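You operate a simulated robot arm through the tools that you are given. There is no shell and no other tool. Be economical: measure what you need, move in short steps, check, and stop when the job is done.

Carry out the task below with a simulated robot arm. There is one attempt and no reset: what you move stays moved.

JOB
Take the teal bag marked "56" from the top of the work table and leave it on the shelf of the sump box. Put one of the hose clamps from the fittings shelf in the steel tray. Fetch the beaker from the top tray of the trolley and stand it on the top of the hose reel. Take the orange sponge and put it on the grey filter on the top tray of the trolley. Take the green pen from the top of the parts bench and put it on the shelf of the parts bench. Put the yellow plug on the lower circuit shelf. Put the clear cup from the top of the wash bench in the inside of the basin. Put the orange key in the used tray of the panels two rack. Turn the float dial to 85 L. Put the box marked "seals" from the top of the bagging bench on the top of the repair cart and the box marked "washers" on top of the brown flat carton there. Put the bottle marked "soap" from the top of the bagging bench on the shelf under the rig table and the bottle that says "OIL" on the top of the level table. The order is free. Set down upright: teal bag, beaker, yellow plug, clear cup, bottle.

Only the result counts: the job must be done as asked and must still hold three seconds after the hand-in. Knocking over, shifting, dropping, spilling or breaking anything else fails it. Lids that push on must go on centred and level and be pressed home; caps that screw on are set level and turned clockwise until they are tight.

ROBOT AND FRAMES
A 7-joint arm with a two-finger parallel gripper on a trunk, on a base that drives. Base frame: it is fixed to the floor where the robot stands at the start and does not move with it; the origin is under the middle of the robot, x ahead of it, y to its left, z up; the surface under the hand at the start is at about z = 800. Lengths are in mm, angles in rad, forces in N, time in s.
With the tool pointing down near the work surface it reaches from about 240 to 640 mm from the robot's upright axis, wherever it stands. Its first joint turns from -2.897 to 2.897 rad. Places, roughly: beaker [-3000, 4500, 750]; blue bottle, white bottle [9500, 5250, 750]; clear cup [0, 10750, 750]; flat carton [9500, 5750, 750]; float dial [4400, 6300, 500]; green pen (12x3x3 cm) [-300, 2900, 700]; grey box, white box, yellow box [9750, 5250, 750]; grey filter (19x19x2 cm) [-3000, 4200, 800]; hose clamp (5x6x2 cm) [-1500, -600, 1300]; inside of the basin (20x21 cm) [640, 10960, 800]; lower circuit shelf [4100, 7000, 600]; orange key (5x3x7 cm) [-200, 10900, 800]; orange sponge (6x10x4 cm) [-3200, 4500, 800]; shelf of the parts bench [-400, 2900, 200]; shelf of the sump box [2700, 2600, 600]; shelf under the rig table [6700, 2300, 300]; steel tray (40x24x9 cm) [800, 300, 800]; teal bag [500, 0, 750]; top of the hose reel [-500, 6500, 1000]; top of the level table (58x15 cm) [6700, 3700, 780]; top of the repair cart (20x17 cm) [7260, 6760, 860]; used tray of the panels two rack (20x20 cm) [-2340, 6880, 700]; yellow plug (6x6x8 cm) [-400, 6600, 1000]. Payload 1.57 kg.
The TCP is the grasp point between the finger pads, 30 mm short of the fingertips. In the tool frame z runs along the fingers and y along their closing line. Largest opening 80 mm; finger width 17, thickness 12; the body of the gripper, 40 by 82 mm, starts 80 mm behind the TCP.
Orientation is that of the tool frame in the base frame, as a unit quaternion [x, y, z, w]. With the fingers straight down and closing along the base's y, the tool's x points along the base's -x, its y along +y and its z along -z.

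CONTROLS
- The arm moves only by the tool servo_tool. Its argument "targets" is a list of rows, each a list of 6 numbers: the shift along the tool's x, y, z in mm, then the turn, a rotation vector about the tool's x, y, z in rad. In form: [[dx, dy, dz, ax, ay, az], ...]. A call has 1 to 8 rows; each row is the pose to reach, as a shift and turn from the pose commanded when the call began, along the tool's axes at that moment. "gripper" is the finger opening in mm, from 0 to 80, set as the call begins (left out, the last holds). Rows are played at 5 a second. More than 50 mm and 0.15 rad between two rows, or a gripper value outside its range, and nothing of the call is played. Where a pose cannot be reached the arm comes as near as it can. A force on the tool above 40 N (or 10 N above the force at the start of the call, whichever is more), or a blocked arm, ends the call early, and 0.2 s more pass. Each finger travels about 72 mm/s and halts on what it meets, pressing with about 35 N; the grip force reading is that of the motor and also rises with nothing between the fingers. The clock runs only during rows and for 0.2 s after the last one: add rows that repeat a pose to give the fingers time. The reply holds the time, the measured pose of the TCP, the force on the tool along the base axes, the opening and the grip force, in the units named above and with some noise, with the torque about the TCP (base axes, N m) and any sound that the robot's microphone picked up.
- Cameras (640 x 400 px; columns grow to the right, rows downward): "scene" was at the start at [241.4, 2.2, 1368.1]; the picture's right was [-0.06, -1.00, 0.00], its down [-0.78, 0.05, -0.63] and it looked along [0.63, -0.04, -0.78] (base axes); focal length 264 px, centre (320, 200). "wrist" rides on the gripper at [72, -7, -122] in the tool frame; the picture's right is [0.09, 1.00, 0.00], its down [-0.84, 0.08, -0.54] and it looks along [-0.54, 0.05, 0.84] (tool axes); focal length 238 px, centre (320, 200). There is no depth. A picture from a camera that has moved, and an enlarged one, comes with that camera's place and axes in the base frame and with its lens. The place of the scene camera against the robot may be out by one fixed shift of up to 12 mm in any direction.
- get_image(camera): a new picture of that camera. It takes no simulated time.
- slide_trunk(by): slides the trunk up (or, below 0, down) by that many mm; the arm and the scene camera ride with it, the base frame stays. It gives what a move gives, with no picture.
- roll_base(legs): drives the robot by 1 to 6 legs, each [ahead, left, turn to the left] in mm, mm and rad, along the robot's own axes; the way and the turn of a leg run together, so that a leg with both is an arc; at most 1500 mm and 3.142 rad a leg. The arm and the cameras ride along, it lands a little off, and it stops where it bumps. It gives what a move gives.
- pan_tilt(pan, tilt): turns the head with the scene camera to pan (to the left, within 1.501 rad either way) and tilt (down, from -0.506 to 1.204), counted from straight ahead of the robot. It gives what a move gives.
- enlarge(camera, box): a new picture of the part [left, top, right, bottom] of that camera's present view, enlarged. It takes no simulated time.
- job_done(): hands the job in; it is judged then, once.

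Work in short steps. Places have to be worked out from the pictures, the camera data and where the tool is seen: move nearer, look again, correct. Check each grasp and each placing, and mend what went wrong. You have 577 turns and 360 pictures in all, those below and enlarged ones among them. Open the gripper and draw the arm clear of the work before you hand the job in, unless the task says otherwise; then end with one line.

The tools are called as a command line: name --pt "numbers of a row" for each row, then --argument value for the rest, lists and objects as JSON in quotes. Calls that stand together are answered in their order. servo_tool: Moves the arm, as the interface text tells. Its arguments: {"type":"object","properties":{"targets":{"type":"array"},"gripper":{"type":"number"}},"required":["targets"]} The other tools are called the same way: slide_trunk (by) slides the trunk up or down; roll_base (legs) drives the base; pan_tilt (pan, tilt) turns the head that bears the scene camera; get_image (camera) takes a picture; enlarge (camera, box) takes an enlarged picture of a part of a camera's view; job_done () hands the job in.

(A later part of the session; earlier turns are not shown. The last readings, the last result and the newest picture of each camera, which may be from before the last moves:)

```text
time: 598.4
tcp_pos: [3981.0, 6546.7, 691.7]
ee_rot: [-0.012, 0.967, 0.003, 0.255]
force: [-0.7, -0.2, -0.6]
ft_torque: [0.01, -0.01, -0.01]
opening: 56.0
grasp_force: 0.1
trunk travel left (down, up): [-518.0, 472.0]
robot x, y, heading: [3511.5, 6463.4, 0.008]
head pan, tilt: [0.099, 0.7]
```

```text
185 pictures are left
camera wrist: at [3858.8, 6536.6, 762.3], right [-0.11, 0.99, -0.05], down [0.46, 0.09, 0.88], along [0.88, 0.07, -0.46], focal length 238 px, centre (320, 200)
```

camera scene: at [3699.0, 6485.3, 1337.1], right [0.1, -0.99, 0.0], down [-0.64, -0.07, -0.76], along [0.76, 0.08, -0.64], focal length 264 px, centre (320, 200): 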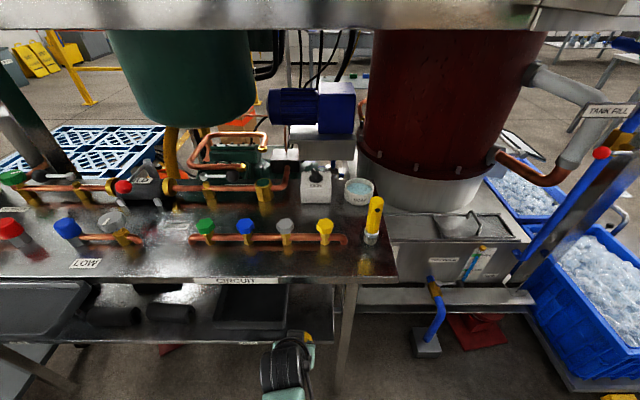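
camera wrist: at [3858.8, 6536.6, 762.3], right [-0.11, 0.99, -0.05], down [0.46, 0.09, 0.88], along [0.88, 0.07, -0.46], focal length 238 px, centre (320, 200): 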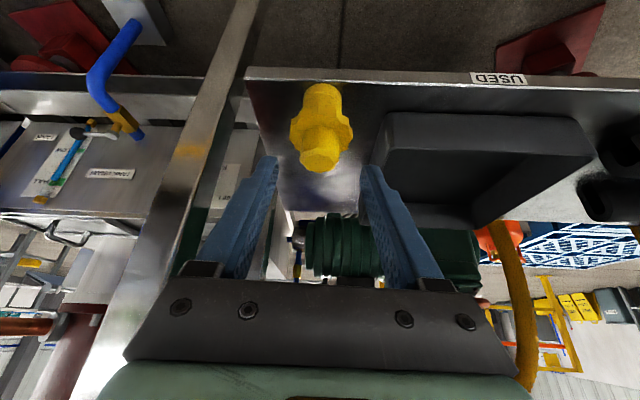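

Plug stands upright on the shelf. Back out and face the float dial.

roll_base --legs '[[-300, 0, 0], [0, -170, 0]]'

slide_trunk --by -300

pan_tilt --pan 0.0 --tilt 0.4

get_image --camera "scene"

```text
time: 601.5
tcp_pos: [3682.2, 6377.3, 691.6]
ee_rot: [-0.013, 0.967, 0.003, 0.255]
force: [-0.4, 0.3, -0.3]
ft_torque: [0.01, -0.02, 0.0]
opening: 55.9
grasp_force: 0.0
trunk travel left (down, up): [-518.0, 472.0]
robot x, y, heading: [3209.9, 6292.1, 0.009]
head pan, tilt: [0.099, 0.7]
```

```text
time: 604.5
tcp_pos: [3682.0, 6377.0, 391.0]
ee_rot: [-0.012, 0.967, 0.003, 0.255]
force: [0.0, -0.1, 0.5]
ft_torque: [0.03, 0.01, -0.01]
opening: 56.1
grasp_force: 0.0
trunk travel left (down, up): [-218.0, 772.0]
robot x, y, heading: [3211.2, 6296.3, 0.0]
head pan, tilt: [0.099, 0.7]
```

```text
time: 605.3
tcp_pos: [3682.3, 6376.9, 391.7]
ee_rot: [-0.013, 0.967, 0.003, 0.255]
force: [-0.1, -0.6, -0.6]
ft_torque: [0.02, -0.01, -0.02]
opening: 56.2
grasp_force: 0.1
trunk travel left (down, up): [-218.0, 772.0]
robot x, y, heading: [3210.4, 6296.7, 0.005]
head pan, tilt: [0.0, 0.4]
```

```text
184 pictures are left
camera scene: at [3468.9, 6303.0, 1028.1], right [0.01, -1.0, 0.0], down [-0.39, 0.0, -0.92], along [0.92, 0.01, -0.39], focal length 264 px, centre (320, 200)
```

scene: 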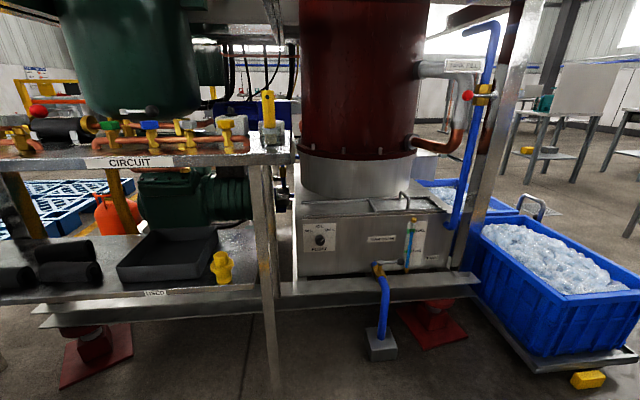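

Zoom in on the dial.

enlarge --camera "scene" --box '[290, 210, 360, 265]'

```text
7.27 times, centred on (325, 238) of scene
camera zoom: at [3468.9, 6303.0, 1028.1], right [0.01, -1.0, 0.0], down [-0.39, 0.0, -0.92], along [0.92, 0.01, -0.39], focal length 1920 px, centre (284, -73)
```

zoom: 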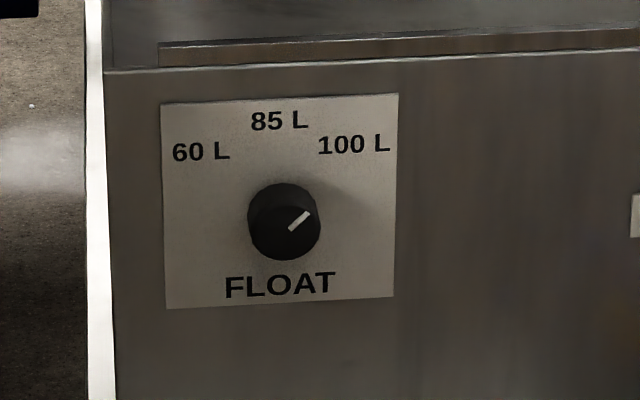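

Dial points at 100 L; 85 L is straight up, so turn it ~45° counter-clockwise. Bring the tool horizontal first.

servo_tool --pt "0 0 0 0 -0.131 0" --pt "0 0 0 0 -0.262 0" --pt "0 0 0 0 -0.393 0" --pt "0 0 0 0 -0.524 0" --pt "0 0 0 0 -0.655 0" --pt "0 0 0 0 -0.786 0" --pt "0 0 0 0 -0.917 0" --pt "0 0 0 0 -1.052 0" --gripper 70

roll_base --legs '[[250, -60, 0]]'

get_image --camera "wrist"

get_image --camera "scene"

```text
time: 607.1
tcp_pos: [3682.1, 6378.2, 390.6]
ee_rot: [-0.01, 0.708, 0.009, 0.706]
force: [-0.6, -0.5, 0.8]
ft_torque: [0.03, 0.03, 0.0]
opening: 70.0
grasp_force: 0.0
trunk travel left (down, up): [-218.0, 772.0]
robot x, y, heading: [3211.4, 6299.7, 0.003]
head pan, tilt: [0.0, 0.4]
```

```text
time: 609.0
tcp_pos: [3932.4, 6318.3, 391.6]
ee_rot: [-0.009, 0.707, 0.009, 0.707]
force: [0.2, -1.0, -0.1]
ft_torque: [0.03, 0.02, -0.04]
opening: 70.3
grasp_force: 0.0
trunk travel left (down, up): [-218.0, 772.0]
robot x, y, heading: [3458.9, 6238.4, 0.002]
head pan, tilt: [0.0, 0.4]
```

```text
182 pictures are left
camera wrist: at [3810.6, 6308.8, 320.1], right [-0.03, 1.0, -0.09], down [-0.54, 0.06, 0.84], along [0.84, 0.07, 0.54], focal length 238 px, centre (320, 200)
```

wrist: 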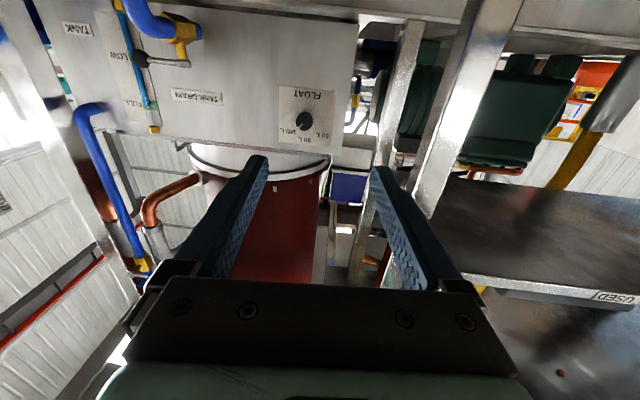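

```text
181 pictures are left
camera scene: at [3718.7, 6245.0, 1028.2], right [0.0, -1.0, 0.0], down [-0.39, 0.0, -0.92], along [0.92, 0.0, -0.39], focal length 264 px, centre (320, 200)
```

scene: 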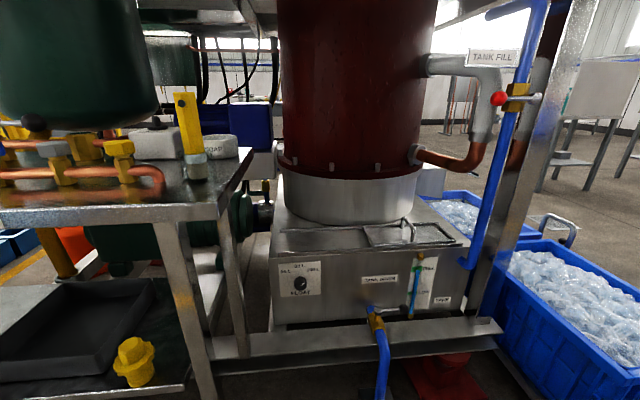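

Triangulated dial face ≈(4367,6304,470). Raise 79 mm and advance 200 mm.

slide_trunk --by 79

roll_base --legs '[[180, -14, 0]]'

get_image --camera "wrist"

get_image --camera "scene"

```text
time: 610.1
tcp_pos: [3933.3, 6319.1, 470.1]
ee_rot: [-0.009, 0.708, 0.009, 0.706]
force: [0.0, 0.3, 0.0]
ft_torque: [0.03, -0.02, 0.03]
opening: 70.1
grasp_force: 0.0
trunk travel left (down, up): [-297.0, 693.0]
robot x, y, heading: [3459.0, 6235.3, 0.003]
head pan, tilt: [0.0, 0.4]
```

```text
time: 611.6
tcp_pos: [4110.0, 6304.9, 470.6]
ee_rot: [-0.008, 0.708, 0.007, 0.706]
force: [0.3, -0.6, 0.4]
ft_torque: [0.03, -0.02, -0.02]
opening: 69.9
grasp_force: 0.0
trunk travel left (down, up): [-297.0, 693.0]
robot x, y, heading: [3641.3, 6221.2, 0.004]
head pan, tilt: [0.0, 0.4]
```

```text
180 pictures are left
camera wrist: at [3988.8, 6294.8, 399.1], right [-0.02, 1.0, -0.09], down [-0.54, 0.06, 0.84], along [0.84, 0.07, 0.54], focal length 238 px, centre (320, 200)
```

wrist: 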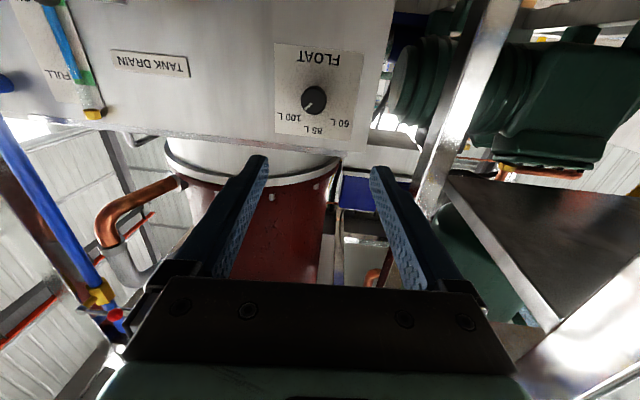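

```text
179 pictures are left
camera scene: at [3896.8, 6231.2, 1107.2], right [0.0, -1.0, 0.0], down [-0.39, 0.0, -0.92], along [0.92, 0.0, -0.39], focal length 264 px, centre (320, 200)
```

scene: 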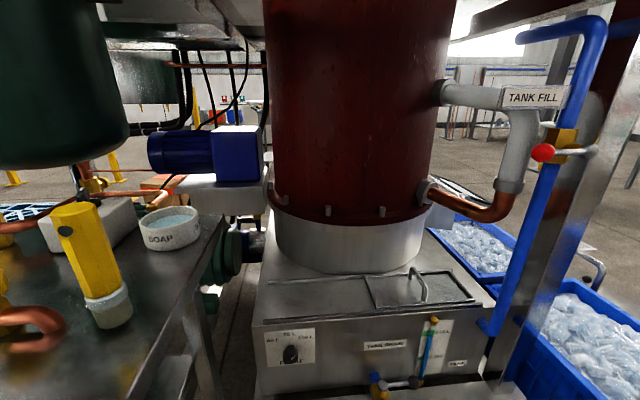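

Dial ≈(4375,6301,464). Correct the aim and advance 150 mm.

servo_tool --pt "3 -3 40 0 0 0" --pt "6 -7 80 0 0 0" --pt "6 -8 120 0 0 0" --pt "6 -8 150 0 0 0" --pt "6 -8 150 0 0 0" --gripper 60

get_image --camera "wrist"

enlarge --camera "scene" --box '[220, 290, 400, 400]'

```text
time: 612.8
tcp_pos: [4260.2, 6300.0, 464.2]
ee_rot: [-0.01, 0.708, 0.009, 0.707]
force: [0.4, -0.5, 0.2]
ft_torque: [0.02, 0.03, -0.04]
opening: 59.8
grasp_force: 0.0
trunk travel left (down, up): [-297.0, 693.0]
robot x, y, heading: [3640.9, 6224.4, 0.003]
head pan, tilt: [0.0, 0.4]
```

```text
178 pictures are left
camera wrist: at [4138.7, 6290.7, 392.5], right [-0.03, 1.0, -0.09], down [-0.54, 0.06, 0.84], along [0.84, 0.07, 0.54], focal length 238 px, centre (320, 200)
```

wrist: 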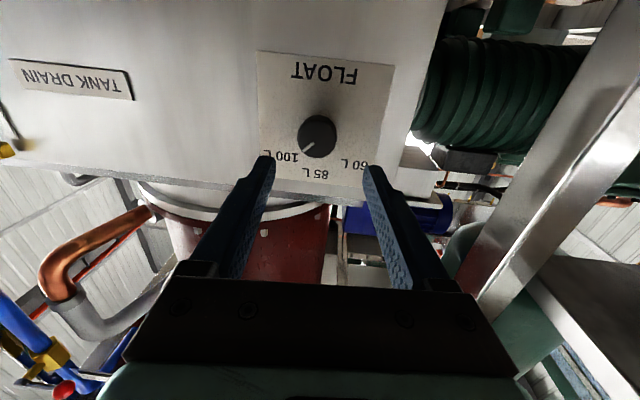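

```text
3.56 times, centred on (310, 345) of scene
camera zoom: at [3896.7, 6231.4, 1107.2], right [0.0, -1.0, 0.0], down [-0.39, 0.0, -0.92], along [0.92, 0.0, -0.39], focal length 939 px, centre (356, -316)
```

zoom: 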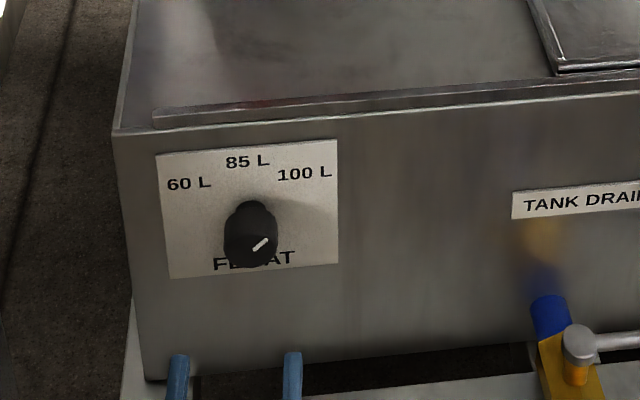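

Well aligned (dial front ≈ x 4367). Advance 70 mm and check.

servo_tool --pt "0 -1 25 0 0 0" --pt "0 -1 50 0 0 0" --pt "0 -1 70 0 0 0" --pt "0 -1 70 0 0 0"

get_image --camera "wrist"

enlarge --camera "scene" --box '[220, 290, 400, 400]'

```text
time: 613.8
tcp_pos: [4321.7, 6298.9, 474.7]
ee_rot: [-0.008, 0.707, 0.008, 0.707]
force: [0.5, 0.2, 0.7]
ft_torque: [-0.01, 0.01, -0.01]
opening: 59.9
grasp_force: 0.0
out of reach, approached as far as the arm can: row 3, 4
trunk travel left (down, up): [-297.0, 693.0]
robot x, y, heading: [3637.1, 6222.5, 0.005]
head pan, tilt: [0.0, 0.4]
```

```text
176 pictures are left
camera wrist: at [4200.6, 6288.3, 404.0], right [-0.02, 1.0, -0.09], down [-0.54, 0.07, 0.84], along [0.84, 0.07, 0.54], focal length 238 px, centre (320, 200)
```

wrist: 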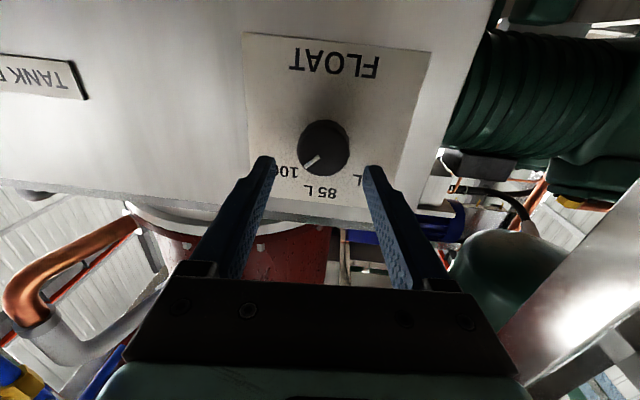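

```text
3.56 times, centred on (310, 345) of scene
camera zoom: at [3896.7, 6231.3, 1107.2], right [0.0, -1.0, 0.0], down [-0.39, 0.0, -0.92], along [0.92, 0.0, -0.39], focal length 939 px, centre (356, -316)
```

zoom: 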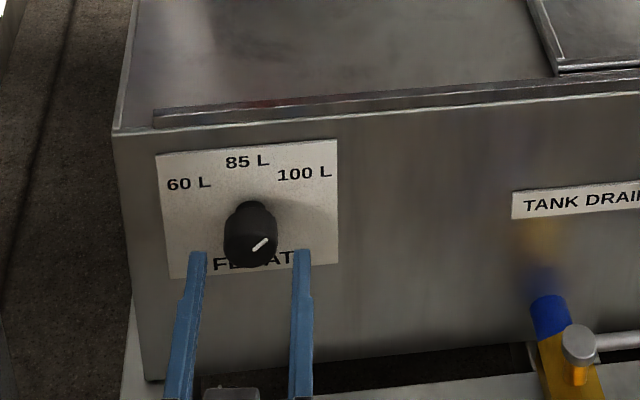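

At the arm's limit; pull back 40, roll the base 60 mm closer, and re-aim.

servo_tool --pt "0 0 -25 0 0 0" --pt "0 0 -50 0 0 0" --pt "0 0 -50 0 0 0"

roll_base --legs '[[60, 0, 0]]'

get_image --camera "wrist"

```text
time: 614.6
tcp_pos: [4270.7, 6296.2, 475.2]
ee_rot: [-0.008, 0.707, 0.008, 0.707]
force: [0.4, 0.8, 0.0]
ft_torque: [-0.01, -0.02, -0.01]
opening: 59.7
grasp_force: 0.0
trunk travel left (down, up): [-297.0, 693.0]
robot x, y, heading: [3640.4, 6222.7, 0.005]
head pan, tilt: [0.0, 0.4]
```

```text
time: 615.6
tcp_pos: [4331.6, 6297.9, 474.9]
ee_rot: [-0.008, 0.708, 0.008, 0.706]
force: [-0.3, -0.7, 0.7]
ft_torque: [0.03, 0.01, 0.0]
opening: 59.9
grasp_force: 0.1
trunk travel left (down, up): [-297.0, 693.0]
robot x, y, heading: [3699.6, 6224.6, 0.004]
head pan, tilt: [0.0, 0.4]
```

```text
174 pictures are left
camera wrist: at [4209.9, 6287.0, 403.9], right [-0.02, 1.0, -0.09], down [-0.54, 0.07, 0.84], along [0.84, 0.07, 0.54], focal length 238 px, centre (320, 200)
```

wrist: 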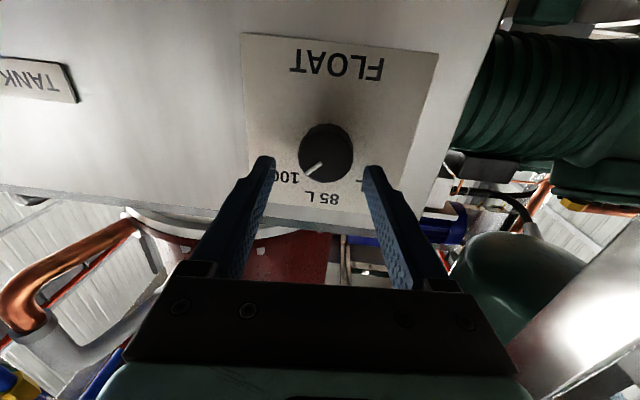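

Correct 5 mm down, 2 mm left and advance 16 mm around the knob.

servo_tool --pt "5.5 2 0 0 0 0" --pt "5.5 2 8 0 0 0" --pt "5.5 2 16 0 0 0" --pt "5.5 2 16 0 0 0"

get_image --camera "wrist"

```text
time: 616.6
tcp_pos: [4348.6, 6299.4, 469.9]
ee_rot: [-0.008, 0.708, 0.008, 0.707]
force: [-0.1, 0.0, 0.0]
ft_torque: [0.01, -0.05, -0.01]
opening: 60.2
grasp_force: 0.0
trunk travel left (down, up): [-297.0, 693.0]
robot x, y, heading: [3699.8, 6224.4, 0.001]
head pan, tilt: [0.0, 0.4]
```

```text
173 pictures are left
camera wrist: at [4225.8, 6289.5, 398.5], right [-0.02, 1.0, -0.09], down [-0.54, 0.07, 0.84], along [0.84, 0.07, 0.54], focal length 238 px, centre (320, 200)
```

wrist: 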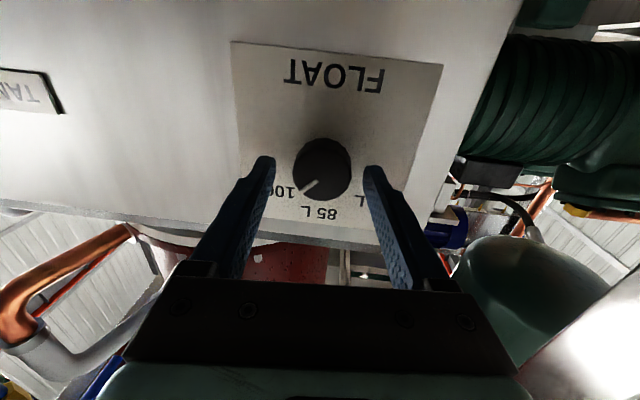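

servo_tool --pt "0 1 5 0 0 0" --pt "0 1 10 0 0 0" --pt "0 1 10 0 0 0"

servo_tool --pt "0 0 0 0 0 0" --pt "0 0 0 0 0 0" --pt "0 0 0 0 0 0" --gripper 20

get_image --camera "wrist"

```text
time: 617.4
tcp_pos: [4357.7, 6301.3, 470.4]
ee_rot: [-0.009, 0.708, 0.009, 0.706]
force: [0.9, 0.5, 0.5]
ft_torque: [-0.01, -0.02, 0.0]
opening: 59.9
grasp_force: 0.0
trunk travel left (down, up): [-297.0, 693.0]
robot x, y, heading: [3696.3, 6226.9, 0.006]
head pan, tilt: [0.0, 0.4]
```

```text
time: 618.2
tcp_pos: [4358.3, 6301.3, 469.0]
ee_rot: [-0.009, 0.708, 0.008, 0.706]
force: [4.1, 0.5, 0.4]
ft_torque: [0.01, 0.14, 1.12]
opening: 39.9
grasp_force: 45.4
trunk travel left (down, up): [-297.0, 693.0]
robot x, y, heading: [3699.5, 6222.6, 0.0]
head pan, tilt: [0.0, 0.4]
```

```text
172 pictures are left
camera wrist: at [4235.9, 6291.3, 398.5], right [-0.03, 1.0, -0.09], down [-0.54, 0.06, 0.84], along [0.84, 0.07, 0.54], focal length 238 px, centre (320, 200)
```

wrist: 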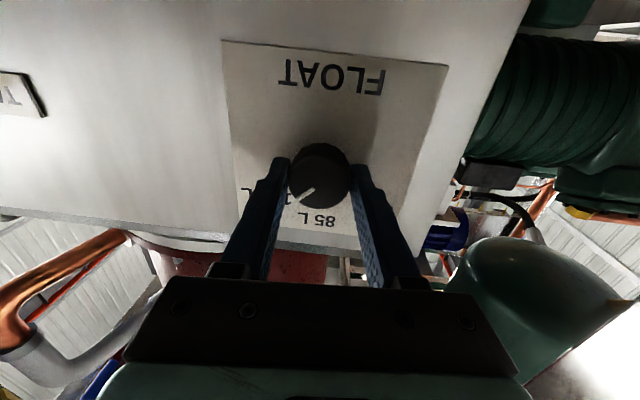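

Gripped. Turn counter-clockwise about the tool axis by ~0.79 rad.

servo_tool --pt "0 0 0 0 0 -0.13" --pt "0 0 0 0 0 -0.26" --pt "0 0 0 0 0 -0.39" --pt "0 0 0 0 0 -0.52" --pt "0 0 0 0 0 -0.65" --pt "0 0 0 0 0 -0.78" --pt "0 0 0 0 0 -0.78"

get_image --camera "wrist"

enlarge --camera "scene" --box '[180, 280, 400, 400]'

```text
time: 619.8
tcp_pos: [4356.8, 6302.8, 469.0]
ee_rot: [-0.279, 0.651, -0.261, 0.656]
force: [3.8, 14.3, -2.4]
ft_torque: [0.02, 0.62, 1.39]
opening: 39.2
grasp_force: 44.3
trunk travel left (down, up): [-297.0, 693.0]
robot x, y, heading: [3699.9, 6226.2, 0.003]
head pan, tilt: [0.0, 0.4]
```

```text
171 pictures are left
camera wrist: at [4236.9, 6244.1, 423.7], right [-0.02, 0.64, -0.77], down [-0.56, 0.63, 0.54], along [0.83, 0.44, 0.34], focal length 238 px, centre (320, 200)
```

wrist: 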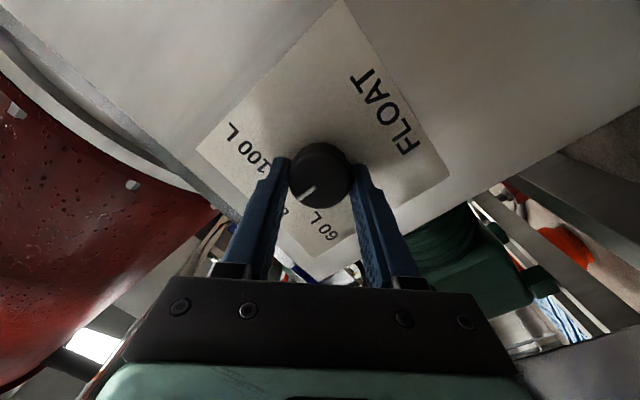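

```text
2.91 times, centred on (290, 340) of scene
camera zoom: at [3957.5, 6231.9, 1107.0], right [0.0, -1.0, 0.0], down [-0.39, 0.0, -0.92], along [0.92, 0.0, -0.39], focal length 768 px, centre (407, -207)
```

zoom: 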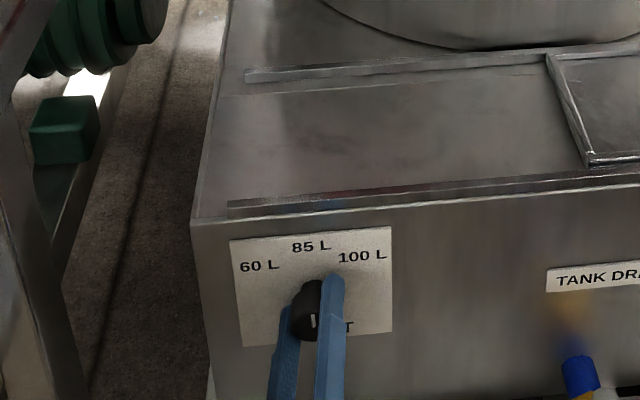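

The pointer now looks vertical. Release, back off and check.

servo_tool --pt "0 0 0 0 0 0" --pt "0 0 0 0 0 0" --pt "0 0 -5 0 0 0" --pt "0 0 -35 0 0 0" --pt "0 0 -70 0 0 0" --pt "0 0 -70 0 0 0" --gripper 62

enlarge --camera "scene" --box '[230, 300, 340, 400]'

enlarge --camera "wrist" --box '[200, 40, 440, 220]'

```text
time: 621.2
tcp_pos: [4287.4, 6297.8, 469.6]
ee_rot: [-0.276, 0.651, -0.261, 0.657]
force: [0.6, 0.9, -0.1]
ft_torque: [-0.01, 0.03, 0.02]
opening: 62.1
grasp_force: 0.2
trunk travel left (down, up): [-297.0, 693.0]
robot x, y, heading: [3697.5, 6224.0, 0.003]
head pan, tilt: [0.0, 0.4]
```

```text
4.00 times, centred on (285, 350) of scene
camera zoom: at [3957.1, 6231.3, 1107.2], right [0.0, -1.0, 0.0], down [-0.39, 0.0, -0.92], along [0.92, 0.0, -0.39], focal length 1056 px, centre (460, -400)
```

zoom: 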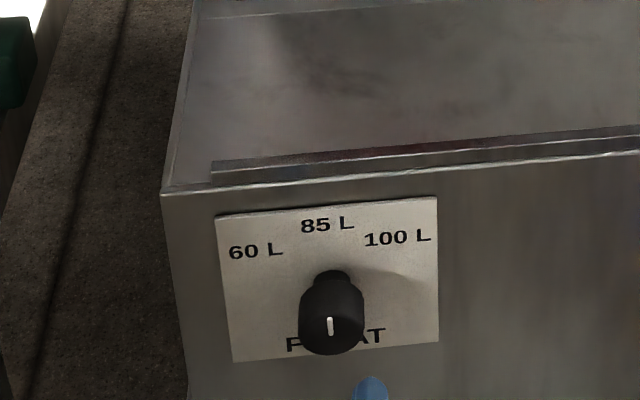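

```text
2.22 times, centred on (320, 130) of wrist
camera zoom: at [4167.0, 6240.1, 423.7], right [-0.02, 0.64, -0.77], down [-0.56, 0.63, 0.54], along [0.83, 0.43, 0.35], focal length 530 px, centre (320, 356)
```

zoom: 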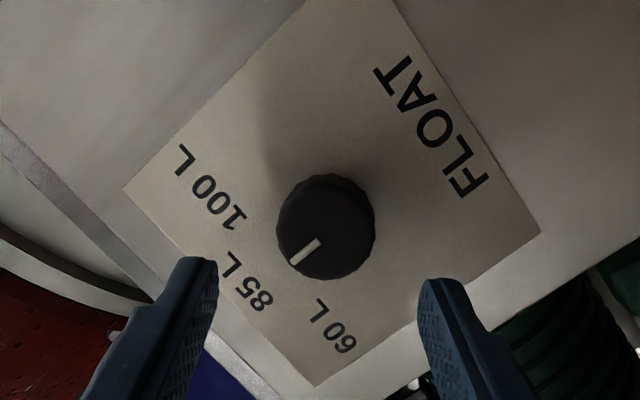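

The dial reads 85 L. Back off, restore the tool to vertical, and look east.

roll_base --legs '[[-500, 0, 0]]'

servo_tool --pt "0 0 0 0 0 0.13" --pt "0 0 0 0 0 0.26" --pt "0 0 0 0 0 0.39" --pt "0 0 0 0 0 0.52" --pt "0 0 0 0 0 0.65" --pt "0 0 0 0 0 0.78"

servo_tool --pt "0 0 -20 0 0.14 0" --pt "-10 0 -40 0 0.28 0" --pt "-20 0 -60 0 0.42 0" --pt "-30 0 -80 0 0.56 0" --pt "-40 0 -100 0 0.7 0" --pt "-50 0 -120 0 0.84 0" --pt "-60 0 -140 0 0.98 0" --pt "-70 0 -160 0 1.12 0"

servo_tool --pt "0 0 0 0 0.15 0" --pt "0 0 0 0 0.3 0" --pt "0 0 0 0 0.451 0" --pt "0 0 0 0 0.451 0"

slide_trunk --by 400

roll_base --legs '[[0, -800, 0]]'

pan_tilt --pan -0.3 --tilt 0.3

get_image --camera "scene"

```text
time: 624.1
tcp_pos: [3783.9, 6298.0, 468.5]
ee_rot: [-0.277, 0.651, -0.261, 0.657]
force: [-0.2, 0.2, -0.5]
ft_torque: [0.02, -0.03, -0.03]
opening: 61.9
grasp_force: 0.0
trunk travel left (down, up): [-297.0, 693.0]
robot x, y, heading: [3195.7, 6217.2, 0.003]
head pan, tilt: [0.0, 0.4]
```

```text
time: 625.5
tcp_pos: [3784.4, 6297.7, 469.4]
ee_rot: [-0.008, 0.708, 0.01, 0.706]
force: [-0.4, 0.2, 1.0]
ft_torque: [-0.02, 0.01, 0.04]
opening: 62.2
grasp_force: 0.1
trunk travel left (down, up): [-297.0, 693.0]
robot x, y, heading: [3196.7, 6223.7, 0.004]
head pan, tilt: [0.0, 0.4]
```

```text
time: 627.3
tcp_pos: [3622.9, 6295.1, 539.5]
ee_rot: [-0.012, 0.975, 0.003, 0.221]
force: [-1.1, -1.2, 0.4]
ft_torque: [-0.02, 0.01, 0.01]
opening: 62.3
grasp_force: 0.0
trunk travel left (down, up): [-297.0, 693.0]
robot x, y, heading: [3190.2, 6222.5, 0.002]
head pan, tilt: [0.0, 0.4]
```

```text
time: 628.3
tcp_pos: [3624.7, 6294.6, 539.4]
ee_rot: [-0.012, 0.997, 0.001, 0.073]
force: [0.9, 0.4, -0.3]
ft_torque: [0.02, -0.01, 0.02]
opening: 61.8
grasp_force: 0.0
out of reach, approached as far as the arm can: row 3, 4
trunk travel left (down, up): [-297.0, 693.0]
robot x, y, heading: [3196.8, 6223.2, 0.005]
head pan, tilt: [0.0, 0.4]
```

```text
time: 632.2
tcp_pos: [3623.8, 6293.6, 938.8]
ee_rot: [-0.012, 0.997, 0.001, 0.074]
force: [-0.4, 0.1, 0.5]
ft_torque: [-0.02, 0.02, 0.03]
opening: 62.0
grasp_force: 0.1
trunk travel left (down, up): [-697.0, 293.0]
robot x, y, heading: [3195.0, 6222.7, 0.003]
head pan, tilt: [0.0, 0.4]
```

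```text
time: 636.5
tcp_pos: [3623.8, 5487.3, 938.1]
ee_rot: [-0.008, 0.997, 0.001, 0.074]
force: [-0.3, 0.0, -0.4]
ft_torque: [0.01, -0.03, 0.01]
opening: 62.1
grasp_force: 0.1
trunk travel left (down, up): [-697.0, 293.0]
robot x, y, heading: [3190.8, 5419.6, -0.009]
head pan, tilt: [0.0, 0.4]
```

```text
time: 637.3
tcp_pos: [3624.5, 5487.3, 939.5]
ee_rot: [-0.007, 0.997, 0.001, 0.074]
force: [-1.4, 0.4, 0.9]
ft_torque: [-0.03, 0.0, -0.01]
opening: 62.1
grasp_force: 0.1
trunk travel left (down, up): [-697.0, 293.0]
robot x, y, heading: [3196.8, 5416.0, -0.007]
head pan, tilt: [-0.3, 0.3]
```

```text
167 pictures are left
camera scene: at [3448.7, 5397.2, 1516.4], right [-0.3, -0.95, 0.0], down [-0.28, 0.09, -0.96], along [0.91, -0.29, -0.3], focal length 264 px, centre (320, 200)
```

scene: 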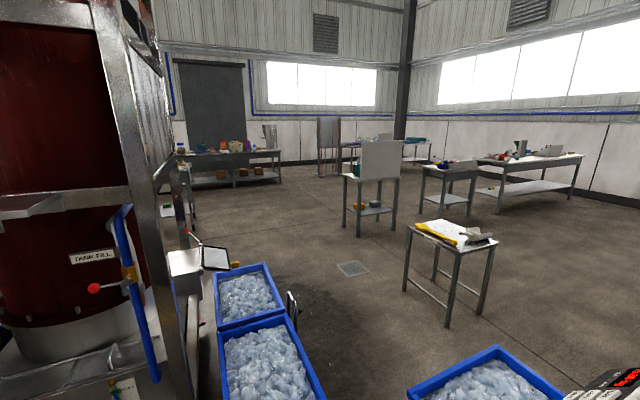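

I have a good overview. Corridor: go south at x≈3200, then east at y≈3550, etc. Turn south first and drive.

roll_base --legs '[[0, 0, -1.565], [1450, 0, 0], [400, 0, 0], [0, 0, 1.57]]'

pan_tilt --pan 0.0 --tilt 0.4

get_image --camera "scene"

```text
time: 654.3
tcp_pos: [3616.9, 3617.8, 940.1]
ee_rot: [-0.005, 0.997, 0.0, 0.074]
force: [-0.4, -0.2, -0.3]
ft_torque: [0.0, 0.02, 0.01]
opening: 61.9
grasp_force: 0.1
trunk travel left (down, up): [-697.0, 293.0]
robot x, y, heading: [3189.2, 3552.8, -0.011]
head pan, tilt: [-0.3, 0.3]
```

```text
time: 655.1
tcp_pos: [3617.5, 3616.9, 939.9]
ee_rot: [-0.005, 0.997, 0.001, 0.075]
force: [0.6, 0.1, -0.2]
ft_torque: [0.02, 0.0, -0.01]
opening: 61.9
grasp_force: 0.1
trunk travel left (down, up): [-697.0, 293.0]
robot x, y, heading: [3186.2, 3552.4, -0.011]
head pan, tilt: [0.0, 0.4]
```

```text
166 pictures are left
camera scene: at [3444.7, 3555.7, 1507.2], right [-0.01, -1.0, 0.0], down [-0.39, 0.01, -0.92], along [0.92, -0.01, -0.39], focal length 264 px, centre (320, 200)
```

scene: 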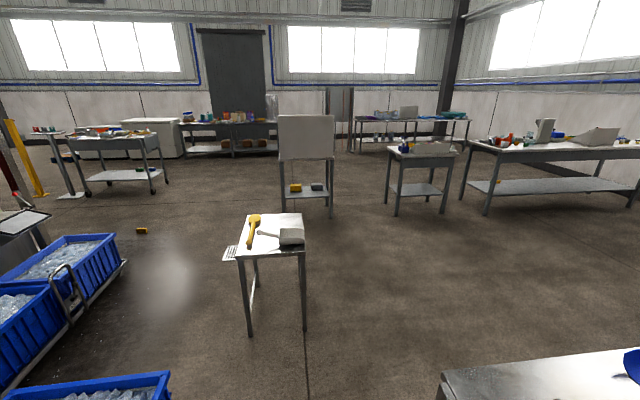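

Raise the arm for safety and weave between the two tables.

slide_trunk --by 250

roll_base --legs '[[0, 100, 0.01], [1080, 0, 0], [0, -640, 0], [1450, 0, 0]]'

get_image --camera "scene"

```text
time: 657.6
tcp_pos: [3617.4, 3617.2, 1189.3]
ee_rot: [-0.004, 0.997, 0.0, 0.074]
force: [-0.5, -1.2, -0.7]
ft_torque: [0.0, 0.0, -0.03]
opening: 61.8
grasp_force: 0.0
trunk travel left (down, up): [-947.0, 43.0]
robot x, y, heading: [3184.6, 3553.5, -0.014]
head pan, tilt: [0.0, 0.4]
```

```text
time: 673.9
tcp_pos: [6141.6, 3100.3, 1189.7]
ee_rot: [-0.015, 0.997, 0.001, 0.074]
force: [-0.1, 0.0, 0.3]
ft_torque: [-0.01, 0.01, 0.0]
opening: 62.2
grasp_force: 0.1
trunk travel left (down, up): [-947.0, 43.0]
robot x, y, heading: [5714.8, 3024.9, 0.008]
head pan, tilt: [0.0, 0.4]
```

```text
165 pictures are left
camera scene: at [5971.9, 3034.3, 1757.2], right [0.01, -1.0, 0.0], down [-0.39, 0.0, -0.92], along [0.92, 0.01, -0.39], focal length 264 px, centre (320, 200)
```

scene: 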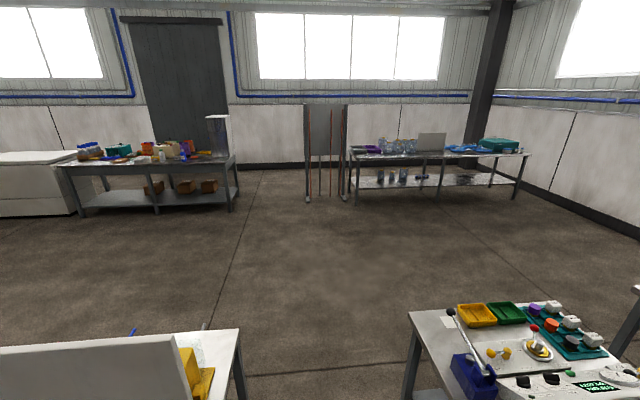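

Pass through the gap and on to the bagging bench.

roll_base --legs '[[1450, 0, 0], [350, 0, 0], [0, 1450, 0], [0, 780, 0], [1100, 0, 0]]'

pan_tilt --pan 0.0 --tilt 0.5

get_image --camera "scene"

```text
time: 698.8
tcp_pos: [9029.1, 5339.0, 1189.2]
ee_rot: [-0.015, 0.997, 0.0, 0.074]
force: [0.0, -0.2, -1.1]
ft_torque: [-0.02, -0.03, -0.01]
opening: 61.8
grasp_force: 0.0
trunk travel left (down, up): [-947.0, 43.0]
robot x, y, heading: [8600.3, 5265.6, 0.009]
head pan, tilt: [0.0, 0.4]
```

```text
time: 699.5
tcp_pos: [9029.4, 5340.1, 1189.1]
ee_rot: [-0.014, 0.997, 0.0, 0.074]
force: [0.7, 0.4, 0.2]
ft_torque: [-0.02, 0.02, 0.03]
opening: 62.2
grasp_force: 0.1
trunk travel left (down, up): [-947.0, 43.0]
robot x, y, heading: [8600.9, 5266.4, 0.005]
head pan, tilt: [0.0, 0.499]
```

```text
164 pictures are left
camera scene: at [8857.5, 5274.6, 1748.0], right [0.01, -1.0, 0.0], down [-0.48, 0.0, -0.88], along [0.88, 0.01, -0.48], focal length 264 px, centre (320, 200)
```

scene: 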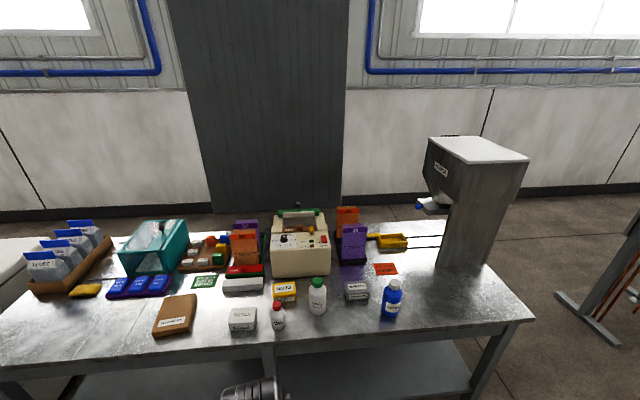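

enlarge --camera "scene" --box '[130, 250, 430, 360]'

```text
2.13 times, centred on (280, 305) of scene
camera zoom: at [8857.5, 5274.6, 1748.0], right [0.01, -1.0, 0.0], down [-0.48, 0.0, -0.88], along [0.88, 0.01, -0.48], focal length 563 px, centre (405, -24)
```

zoom: 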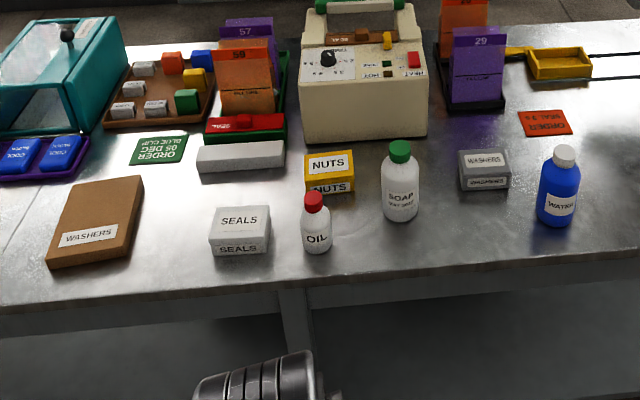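

All items identified. Drive closer, in front of the washers box.

roll_base --legs '[[0, -110, 0], [480, 0, 0]]'

servo_tool --pt "-20 -20 10 0 0 0" --pt "-40 -40 20 0 0 0" --pt "-60 -60 30 0 0 0" --pt "-80 -80 40 0 0 0" --pt "-80 -80 40 0 0 0" --gripper 80

get_image --camera "wrist"

get_image --camera "scene"

```text
time: 703.1
tcp_pos: [9506.8, 5235.8, 1190.5]
ee_rot: [-0.016, 0.997, 0.002, 0.074]
force: [0.2, -0.4, 0.0]
ft_torque: [-0.01, 0.02, -0.02]
opening: 62.1
grasp_force: 0.1
trunk travel left (down, up): [-947.0, 43.0]
robot x, y, heading: [9080.1, 5162.0, 0.013]
head pan, tilt: [0.0, 0.499]
```

```text
time: 704.3
tcp_pos: [9593.9, 5159.0, 1161.3]
ee_rot: [-0.016, 0.997, 0.001, 0.074]
force: [0.4, -0.8, -0.4]
ft_torque: [-0.02, -0.01, 0.0]
opening: 80.1
grasp_force: 0.0
trunk travel left (down, up): [-947.0, 43.0]
robot x, y, heading: [9077.1, 5160.5, 0.009]
head pan, tilt: [0.0, 0.499]
```

```text
162 pictures are left
camera wrist: at [9506.3, 5148.8, 1272.5], right [-0.12, 0.99, -0.01], down [0.74, 0.1, 0.66], along [0.66, 0.07, -0.75], focal length 238 px, centre (320, 200)
```

wrist: 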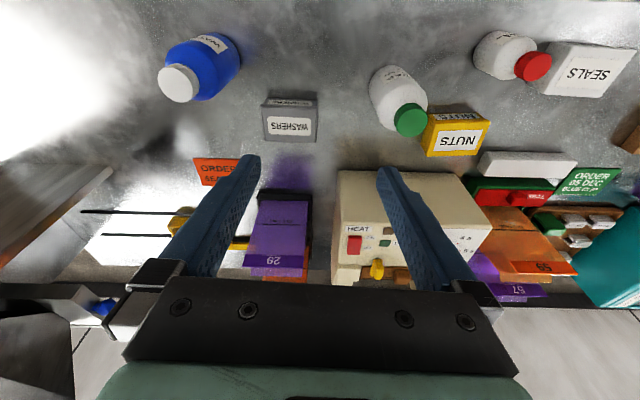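

```text
161 pictures are left
camera scene: at [9335.4, 5170.4, 1748.1], right [0.01, -1.0, 0.0], down [-0.48, -0.01, -0.88], along [0.88, 0.01, -0.48], focal length 264 px, centre (320, 200)
```

scene: 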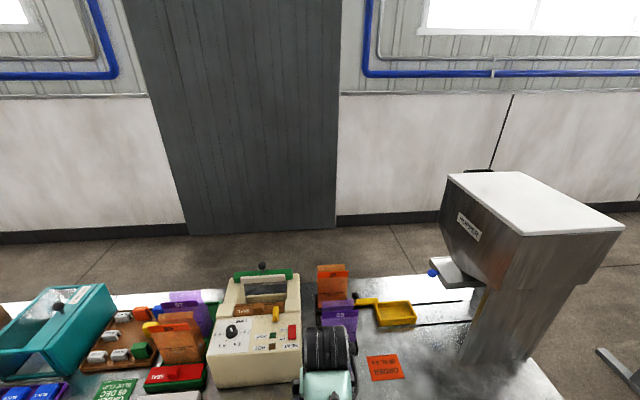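

Washers box ≈(9698,5112), ~98 × 65 mm; I'll grip across its depth (x). Straighten, move above it and rotate the tool 90°.

slide_trunk --by -120

servo_tool --pt "-26 -12 4 0 0.05 0" --pt "-52 -24 8 0 0.1 0" --pt "-78 -36 12 0 0.148 0" --pt "-103 -47 15 0 0.148 0" --pt "-103 -47 15 0 0.148 0"

servo_tool --pt "0 0 0 0 0 -0.145" --pt "0 0 0 0 0 -0.29" --pt "0 0 0 0 0 -0.435" --pt "0 0 0 0 0 -0.58" --pt "0 0 0 0 0 -0.725" --pt "0 0 0 0 0 -0.87" --pt "0 0 0 0 0 -1.015" --pt "0 0 0 0 0 -1.16"

servo_tool --pt "0 0 0 0 0 -0.137" --pt "0 0 0 0 0 -0.274" --pt "0 0 0 0 0 -0.411" --pt "0 0 0 0 0 -0.411"

get_image --camera "wrist"

```text
time: 705.8
tcp_pos: [9595.9, 5158.5, 1042.6]
ee_rot: [-0.016, 0.997, 0.002, 0.074]
force: [0.2, 0.3, 0.9]
ft_torque: [0.0, 0.01, -0.01]
opening: 80.0
grasp_force: 0.1
trunk travel left (down, up): [-827.0, 163.0]
robot x, y, heading: [9080.7, 5161.1, 0.013]
head pan, tilt: [0.0, 0.499]
```

```text
time: 707.0
tcp_pos: [9701.9, 5116.5, 1042.7]
ee_rot: [-0.015, 1.0, 0.0, 0.002]
force: [0.6, -0.7, 0.0]
ft_torque: [0.0, -0.02, -0.01]
opening: 80.1
grasp_force: 0.1
trunk travel left (down, up): [-827.0, 163.0]
robot x, y, heading: [9078.6, 5158.2, 0.014]
head pan, tilt: [0.0, 0.499]
```

```text
time: 708.8
tcp_pos: [9700.2, 5113.8, 1041.7]
ee_rot: [-0.562, 0.827, -0.001, 0.0]
force: [0.1, -0.8, 0.0]
ft_torque: [-0.05, 0.03, 0.0]
opening: 80.1
grasp_force: 0.1
trunk travel left (down, up): [-827.0, 163.0]
robot x, y, heading: [9078.5, 5163.6, 0.007]
head pan, tilt: [0.0, 0.499]
```

```text
time: 709.8
tcp_pos: [9700.7, 5115.1, 1042.6]
ee_rot: [0.719, -0.695, 0.001, 0.0]
force: [0.2, -0.1, 0.1]
ft_torque: [0.01, 0.0, 0.01]
opening: 80.0
grasp_force: 0.0
trunk travel left (down, up): [-827.0, 163.0]
robot x, y, heading: [9078.4, 5164.4, 0.012]
head pan, tilt: [0.0, 0.499]
```

```text
160 pictures are left
camera wrist: at [9709.8, 5042.8, 1164.7], right [-0.99, -0.13, 0.0], down [-0.11, 0.83, 0.54], along [-0.07, 0.54, -0.84], focal length 238 px, centre (320, 200)
```

wrist: 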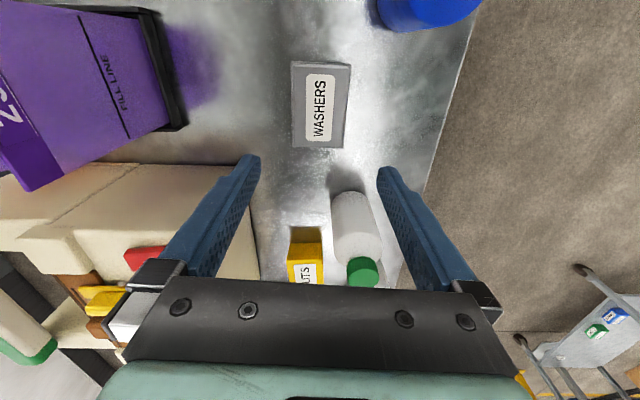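

Box is 98 × 64, top z≈857, centre (9703,5107). Centre and descend.

servo_tool --pt "4 -1 30 0 0 0.015" --pt "8 -2 60 0 0 0.03" --pt "8 -2 100 0 0 0.03" --pt "8 -2 135 0 0 0.03" --pt "8 -2 135 0 0 0.03"

get_image --camera "wrist"

```text
time: 711.0
tcp_pos: [9666.7, 5110.9, 941.4]
ee_rot: [0.708, -0.707, 0.0, 0.0]
force: [-0.9, 0.3, 0.2]
ft_torque: [-0.01, -0.01, 0.0]
opening: 80.1
grasp_force: 0.1
out of reach, approached as far as the arm can: row 2, 3, 4, 5
trunk travel left (down, up): [-827.0, 163.0]
robot x, y, heading: [9084.2, 5159.9, 0.012]
head pan, tilt: [0.0, 0.499]
```

```text
159 pictures are left
camera wrist: at [9673.8, 5038.6, 1063.0], right [-1.0, -0.09, 0.0], down [-0.08, 0.84, 0.54], along [-0.05, 0.54, -0.84], focal length 238 px, centre (320, 200)
```

wrist: 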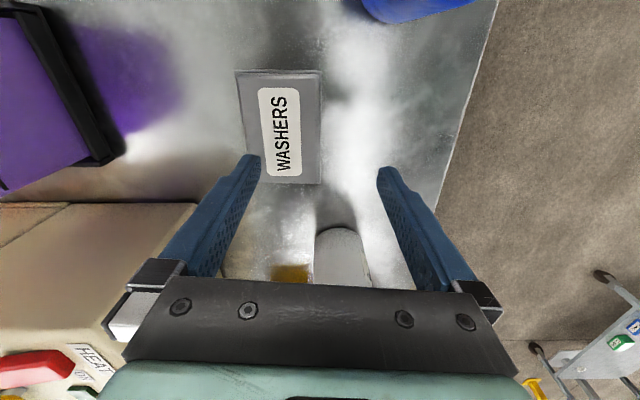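

Out of reach at this trunk height; go back up, lower the trunk, then descend.

servo_tool --pt "0 0 -40 0 0 0" --pt "0 0 -80 0 0 0" --pt "0 0 -110 0 0 0" --pt "0 0 -110 0 0 0"

slide_trunk --by -120

get_image --camera "wrist"

```text
time: 712.0
tcp_pos: [9706.1, 5106.4, 1038.5]
ee_rot: [0.708, -0.707, 0.0, 0.0]
force: [-0.1, 0.4, 0.2]
ft_torque: [0.0, -0.01, 0.02]
opening: 79.9
grasp_force: 0.0
out of reach, approached as far as the arm can: row 1, 2, 3, 4
trunk travel left (down, up): [-827.0, 163.0]
robot x, y, heading: [9080.4, 5157.7, 0.012]
head pan, tilt: [0.0, 0.499]
```

```text
time: 713.5
tcp_pos: [9708.2, 5105.3, 918.1]
ee_rot: [0.708, -0.706, 0.0, 0.0]
force: [-0.5, 0.1, 0.0]
ft_torque: [0.03, 0.0, -0.05]
opening: 80.2
grasp_force: 0.0
trunk travel left (down, up): [-707.0, 283.0]
robot x, y, heading: [9078.1, 5158.6, 0.012]
head pan, tilt: [0.0, 0.499]
```

```text
158 pictures are left
camera wrist: at [9714.0, 5034.0, 1040.3], right [-1.0, -0.09, 0.0], down [-0.08, 0.84, 0.54], along [-0.05, 0.54, -0.84], focal length 238 px, centre (320, 200)
```

wrist: 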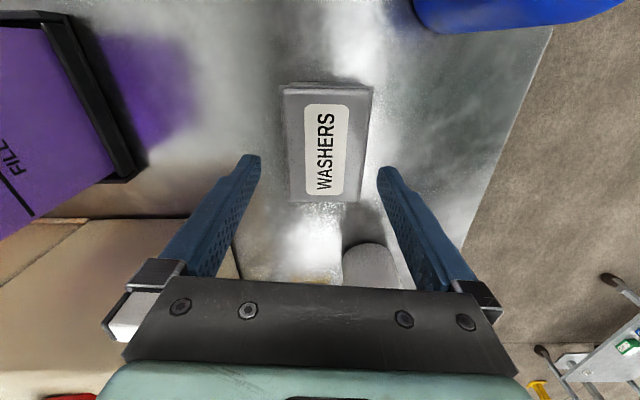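

Adjust 4 mm and descend to grip.

servo_tool --pt "-5 4.5 20 0 0 0" --pt "-5 4.5 45 0 0 0" --pt "-5 4.5 70 0 0 0" --pt "-5 4.5 82 0 0 0" --pt "-5 4.5 82 0 0 0"

get_image --camera "wrist"

```text
time: 714.3
tcp_pos: [9704.8, 5114.4, 877.3]
ee_rot: [0.708, -0.706, 0.015, -0.014]
force: [1.6, 1.9, 12.4]
ft_torque: [-0.03, -0.52, -0.09]
opening: 80.0
grasp_force: 0.0
out of reach, approached as far as the arm can: row 2, 3
trunk travel left (down, up): [-707.0, 283.0]
robot x, y, heading: [9075.5, 5158.0, 0.015]
head pan, tilt: [0.0, 0.499]
stopped in row 3: the force on the tool passed its limit at 47 N (the readings are from after the stop); the commanded pose is now the measured one
```

```text
157 pictures are left
camera wrist: at [9706.4, 5041.9, 999.9], right [-0.99, -0.1, -0.04], down [-0.1, 0.84, 0.54], along [-0.02, 0.54, -0.84], focal length 238 px, centre (320, 200)
```

wrist: 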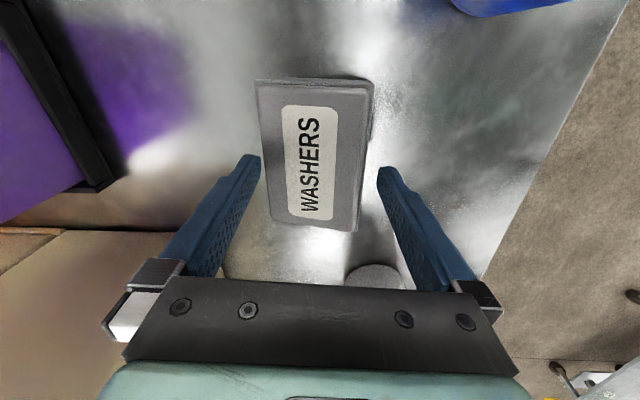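

A fingertip touched the box top while out of reach. Raise, restore orientation, and move the base 50 mm closer.

servo_tool --pt "0 0 -20 0 0 0" --pt "0 0 -45 0 0 0" --pt "0 0 -70 0 0 0" --pt "0 0 -70 0 0 0"

roll_base --legs '[[50, 0, -0.013]]'

get_image --camera "wrist"

```text
time: 715.3
tcp_pos: [9720.3, 5111.9, 937.2]
ee_rot: [0.708, -0.706, 0.011, -0.01]
force: [-0.3, -0.3, 0.2]
ft_torque: [0.05, -0.02, 0.0]
opening: 79.9
grasp_force: 0.1
out of reach, approached as far as the arm can: row 1, 2, 3, 4
trunk travel left (down, up): [-707.0, 283.0]
robot x, y, heading: [9080.2, 5156.7, 0.013]
head pan, tilt: [0.0, 0.499]
```

```text
time: 716.2
tcp_pos: [9770.1, 5104.5, 936.6]
ee_rot: [-0.703, 0.711, -0.011, 0.009]
force: [0.5, -0.3, -0.4]
ft_torque: [-0.03, 0.06, 0.05]
opening: 80.0
grasp_force: 0.1
trunk travel left (down, up): [-707.0, 283.0]
robot x, y, heading: [9129.6, 5160.3, -0.004]
head pan, tilt: [0.0, 0.499]
```

```text
156 pictures are left
camera wrist: at [9772.6, 5031.7, 1059.3], right [-1.0, -0.08, -0.03], down [-0.08, 0.84, 0.54], along [-0.02, 0.54, -0.84], focal length 238 px, centre (320, 200)
```

wrist: 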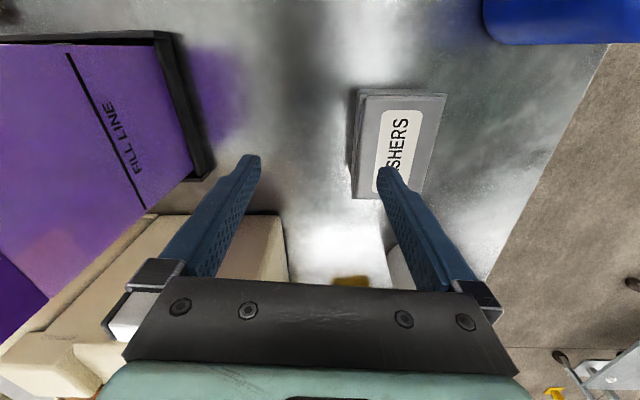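

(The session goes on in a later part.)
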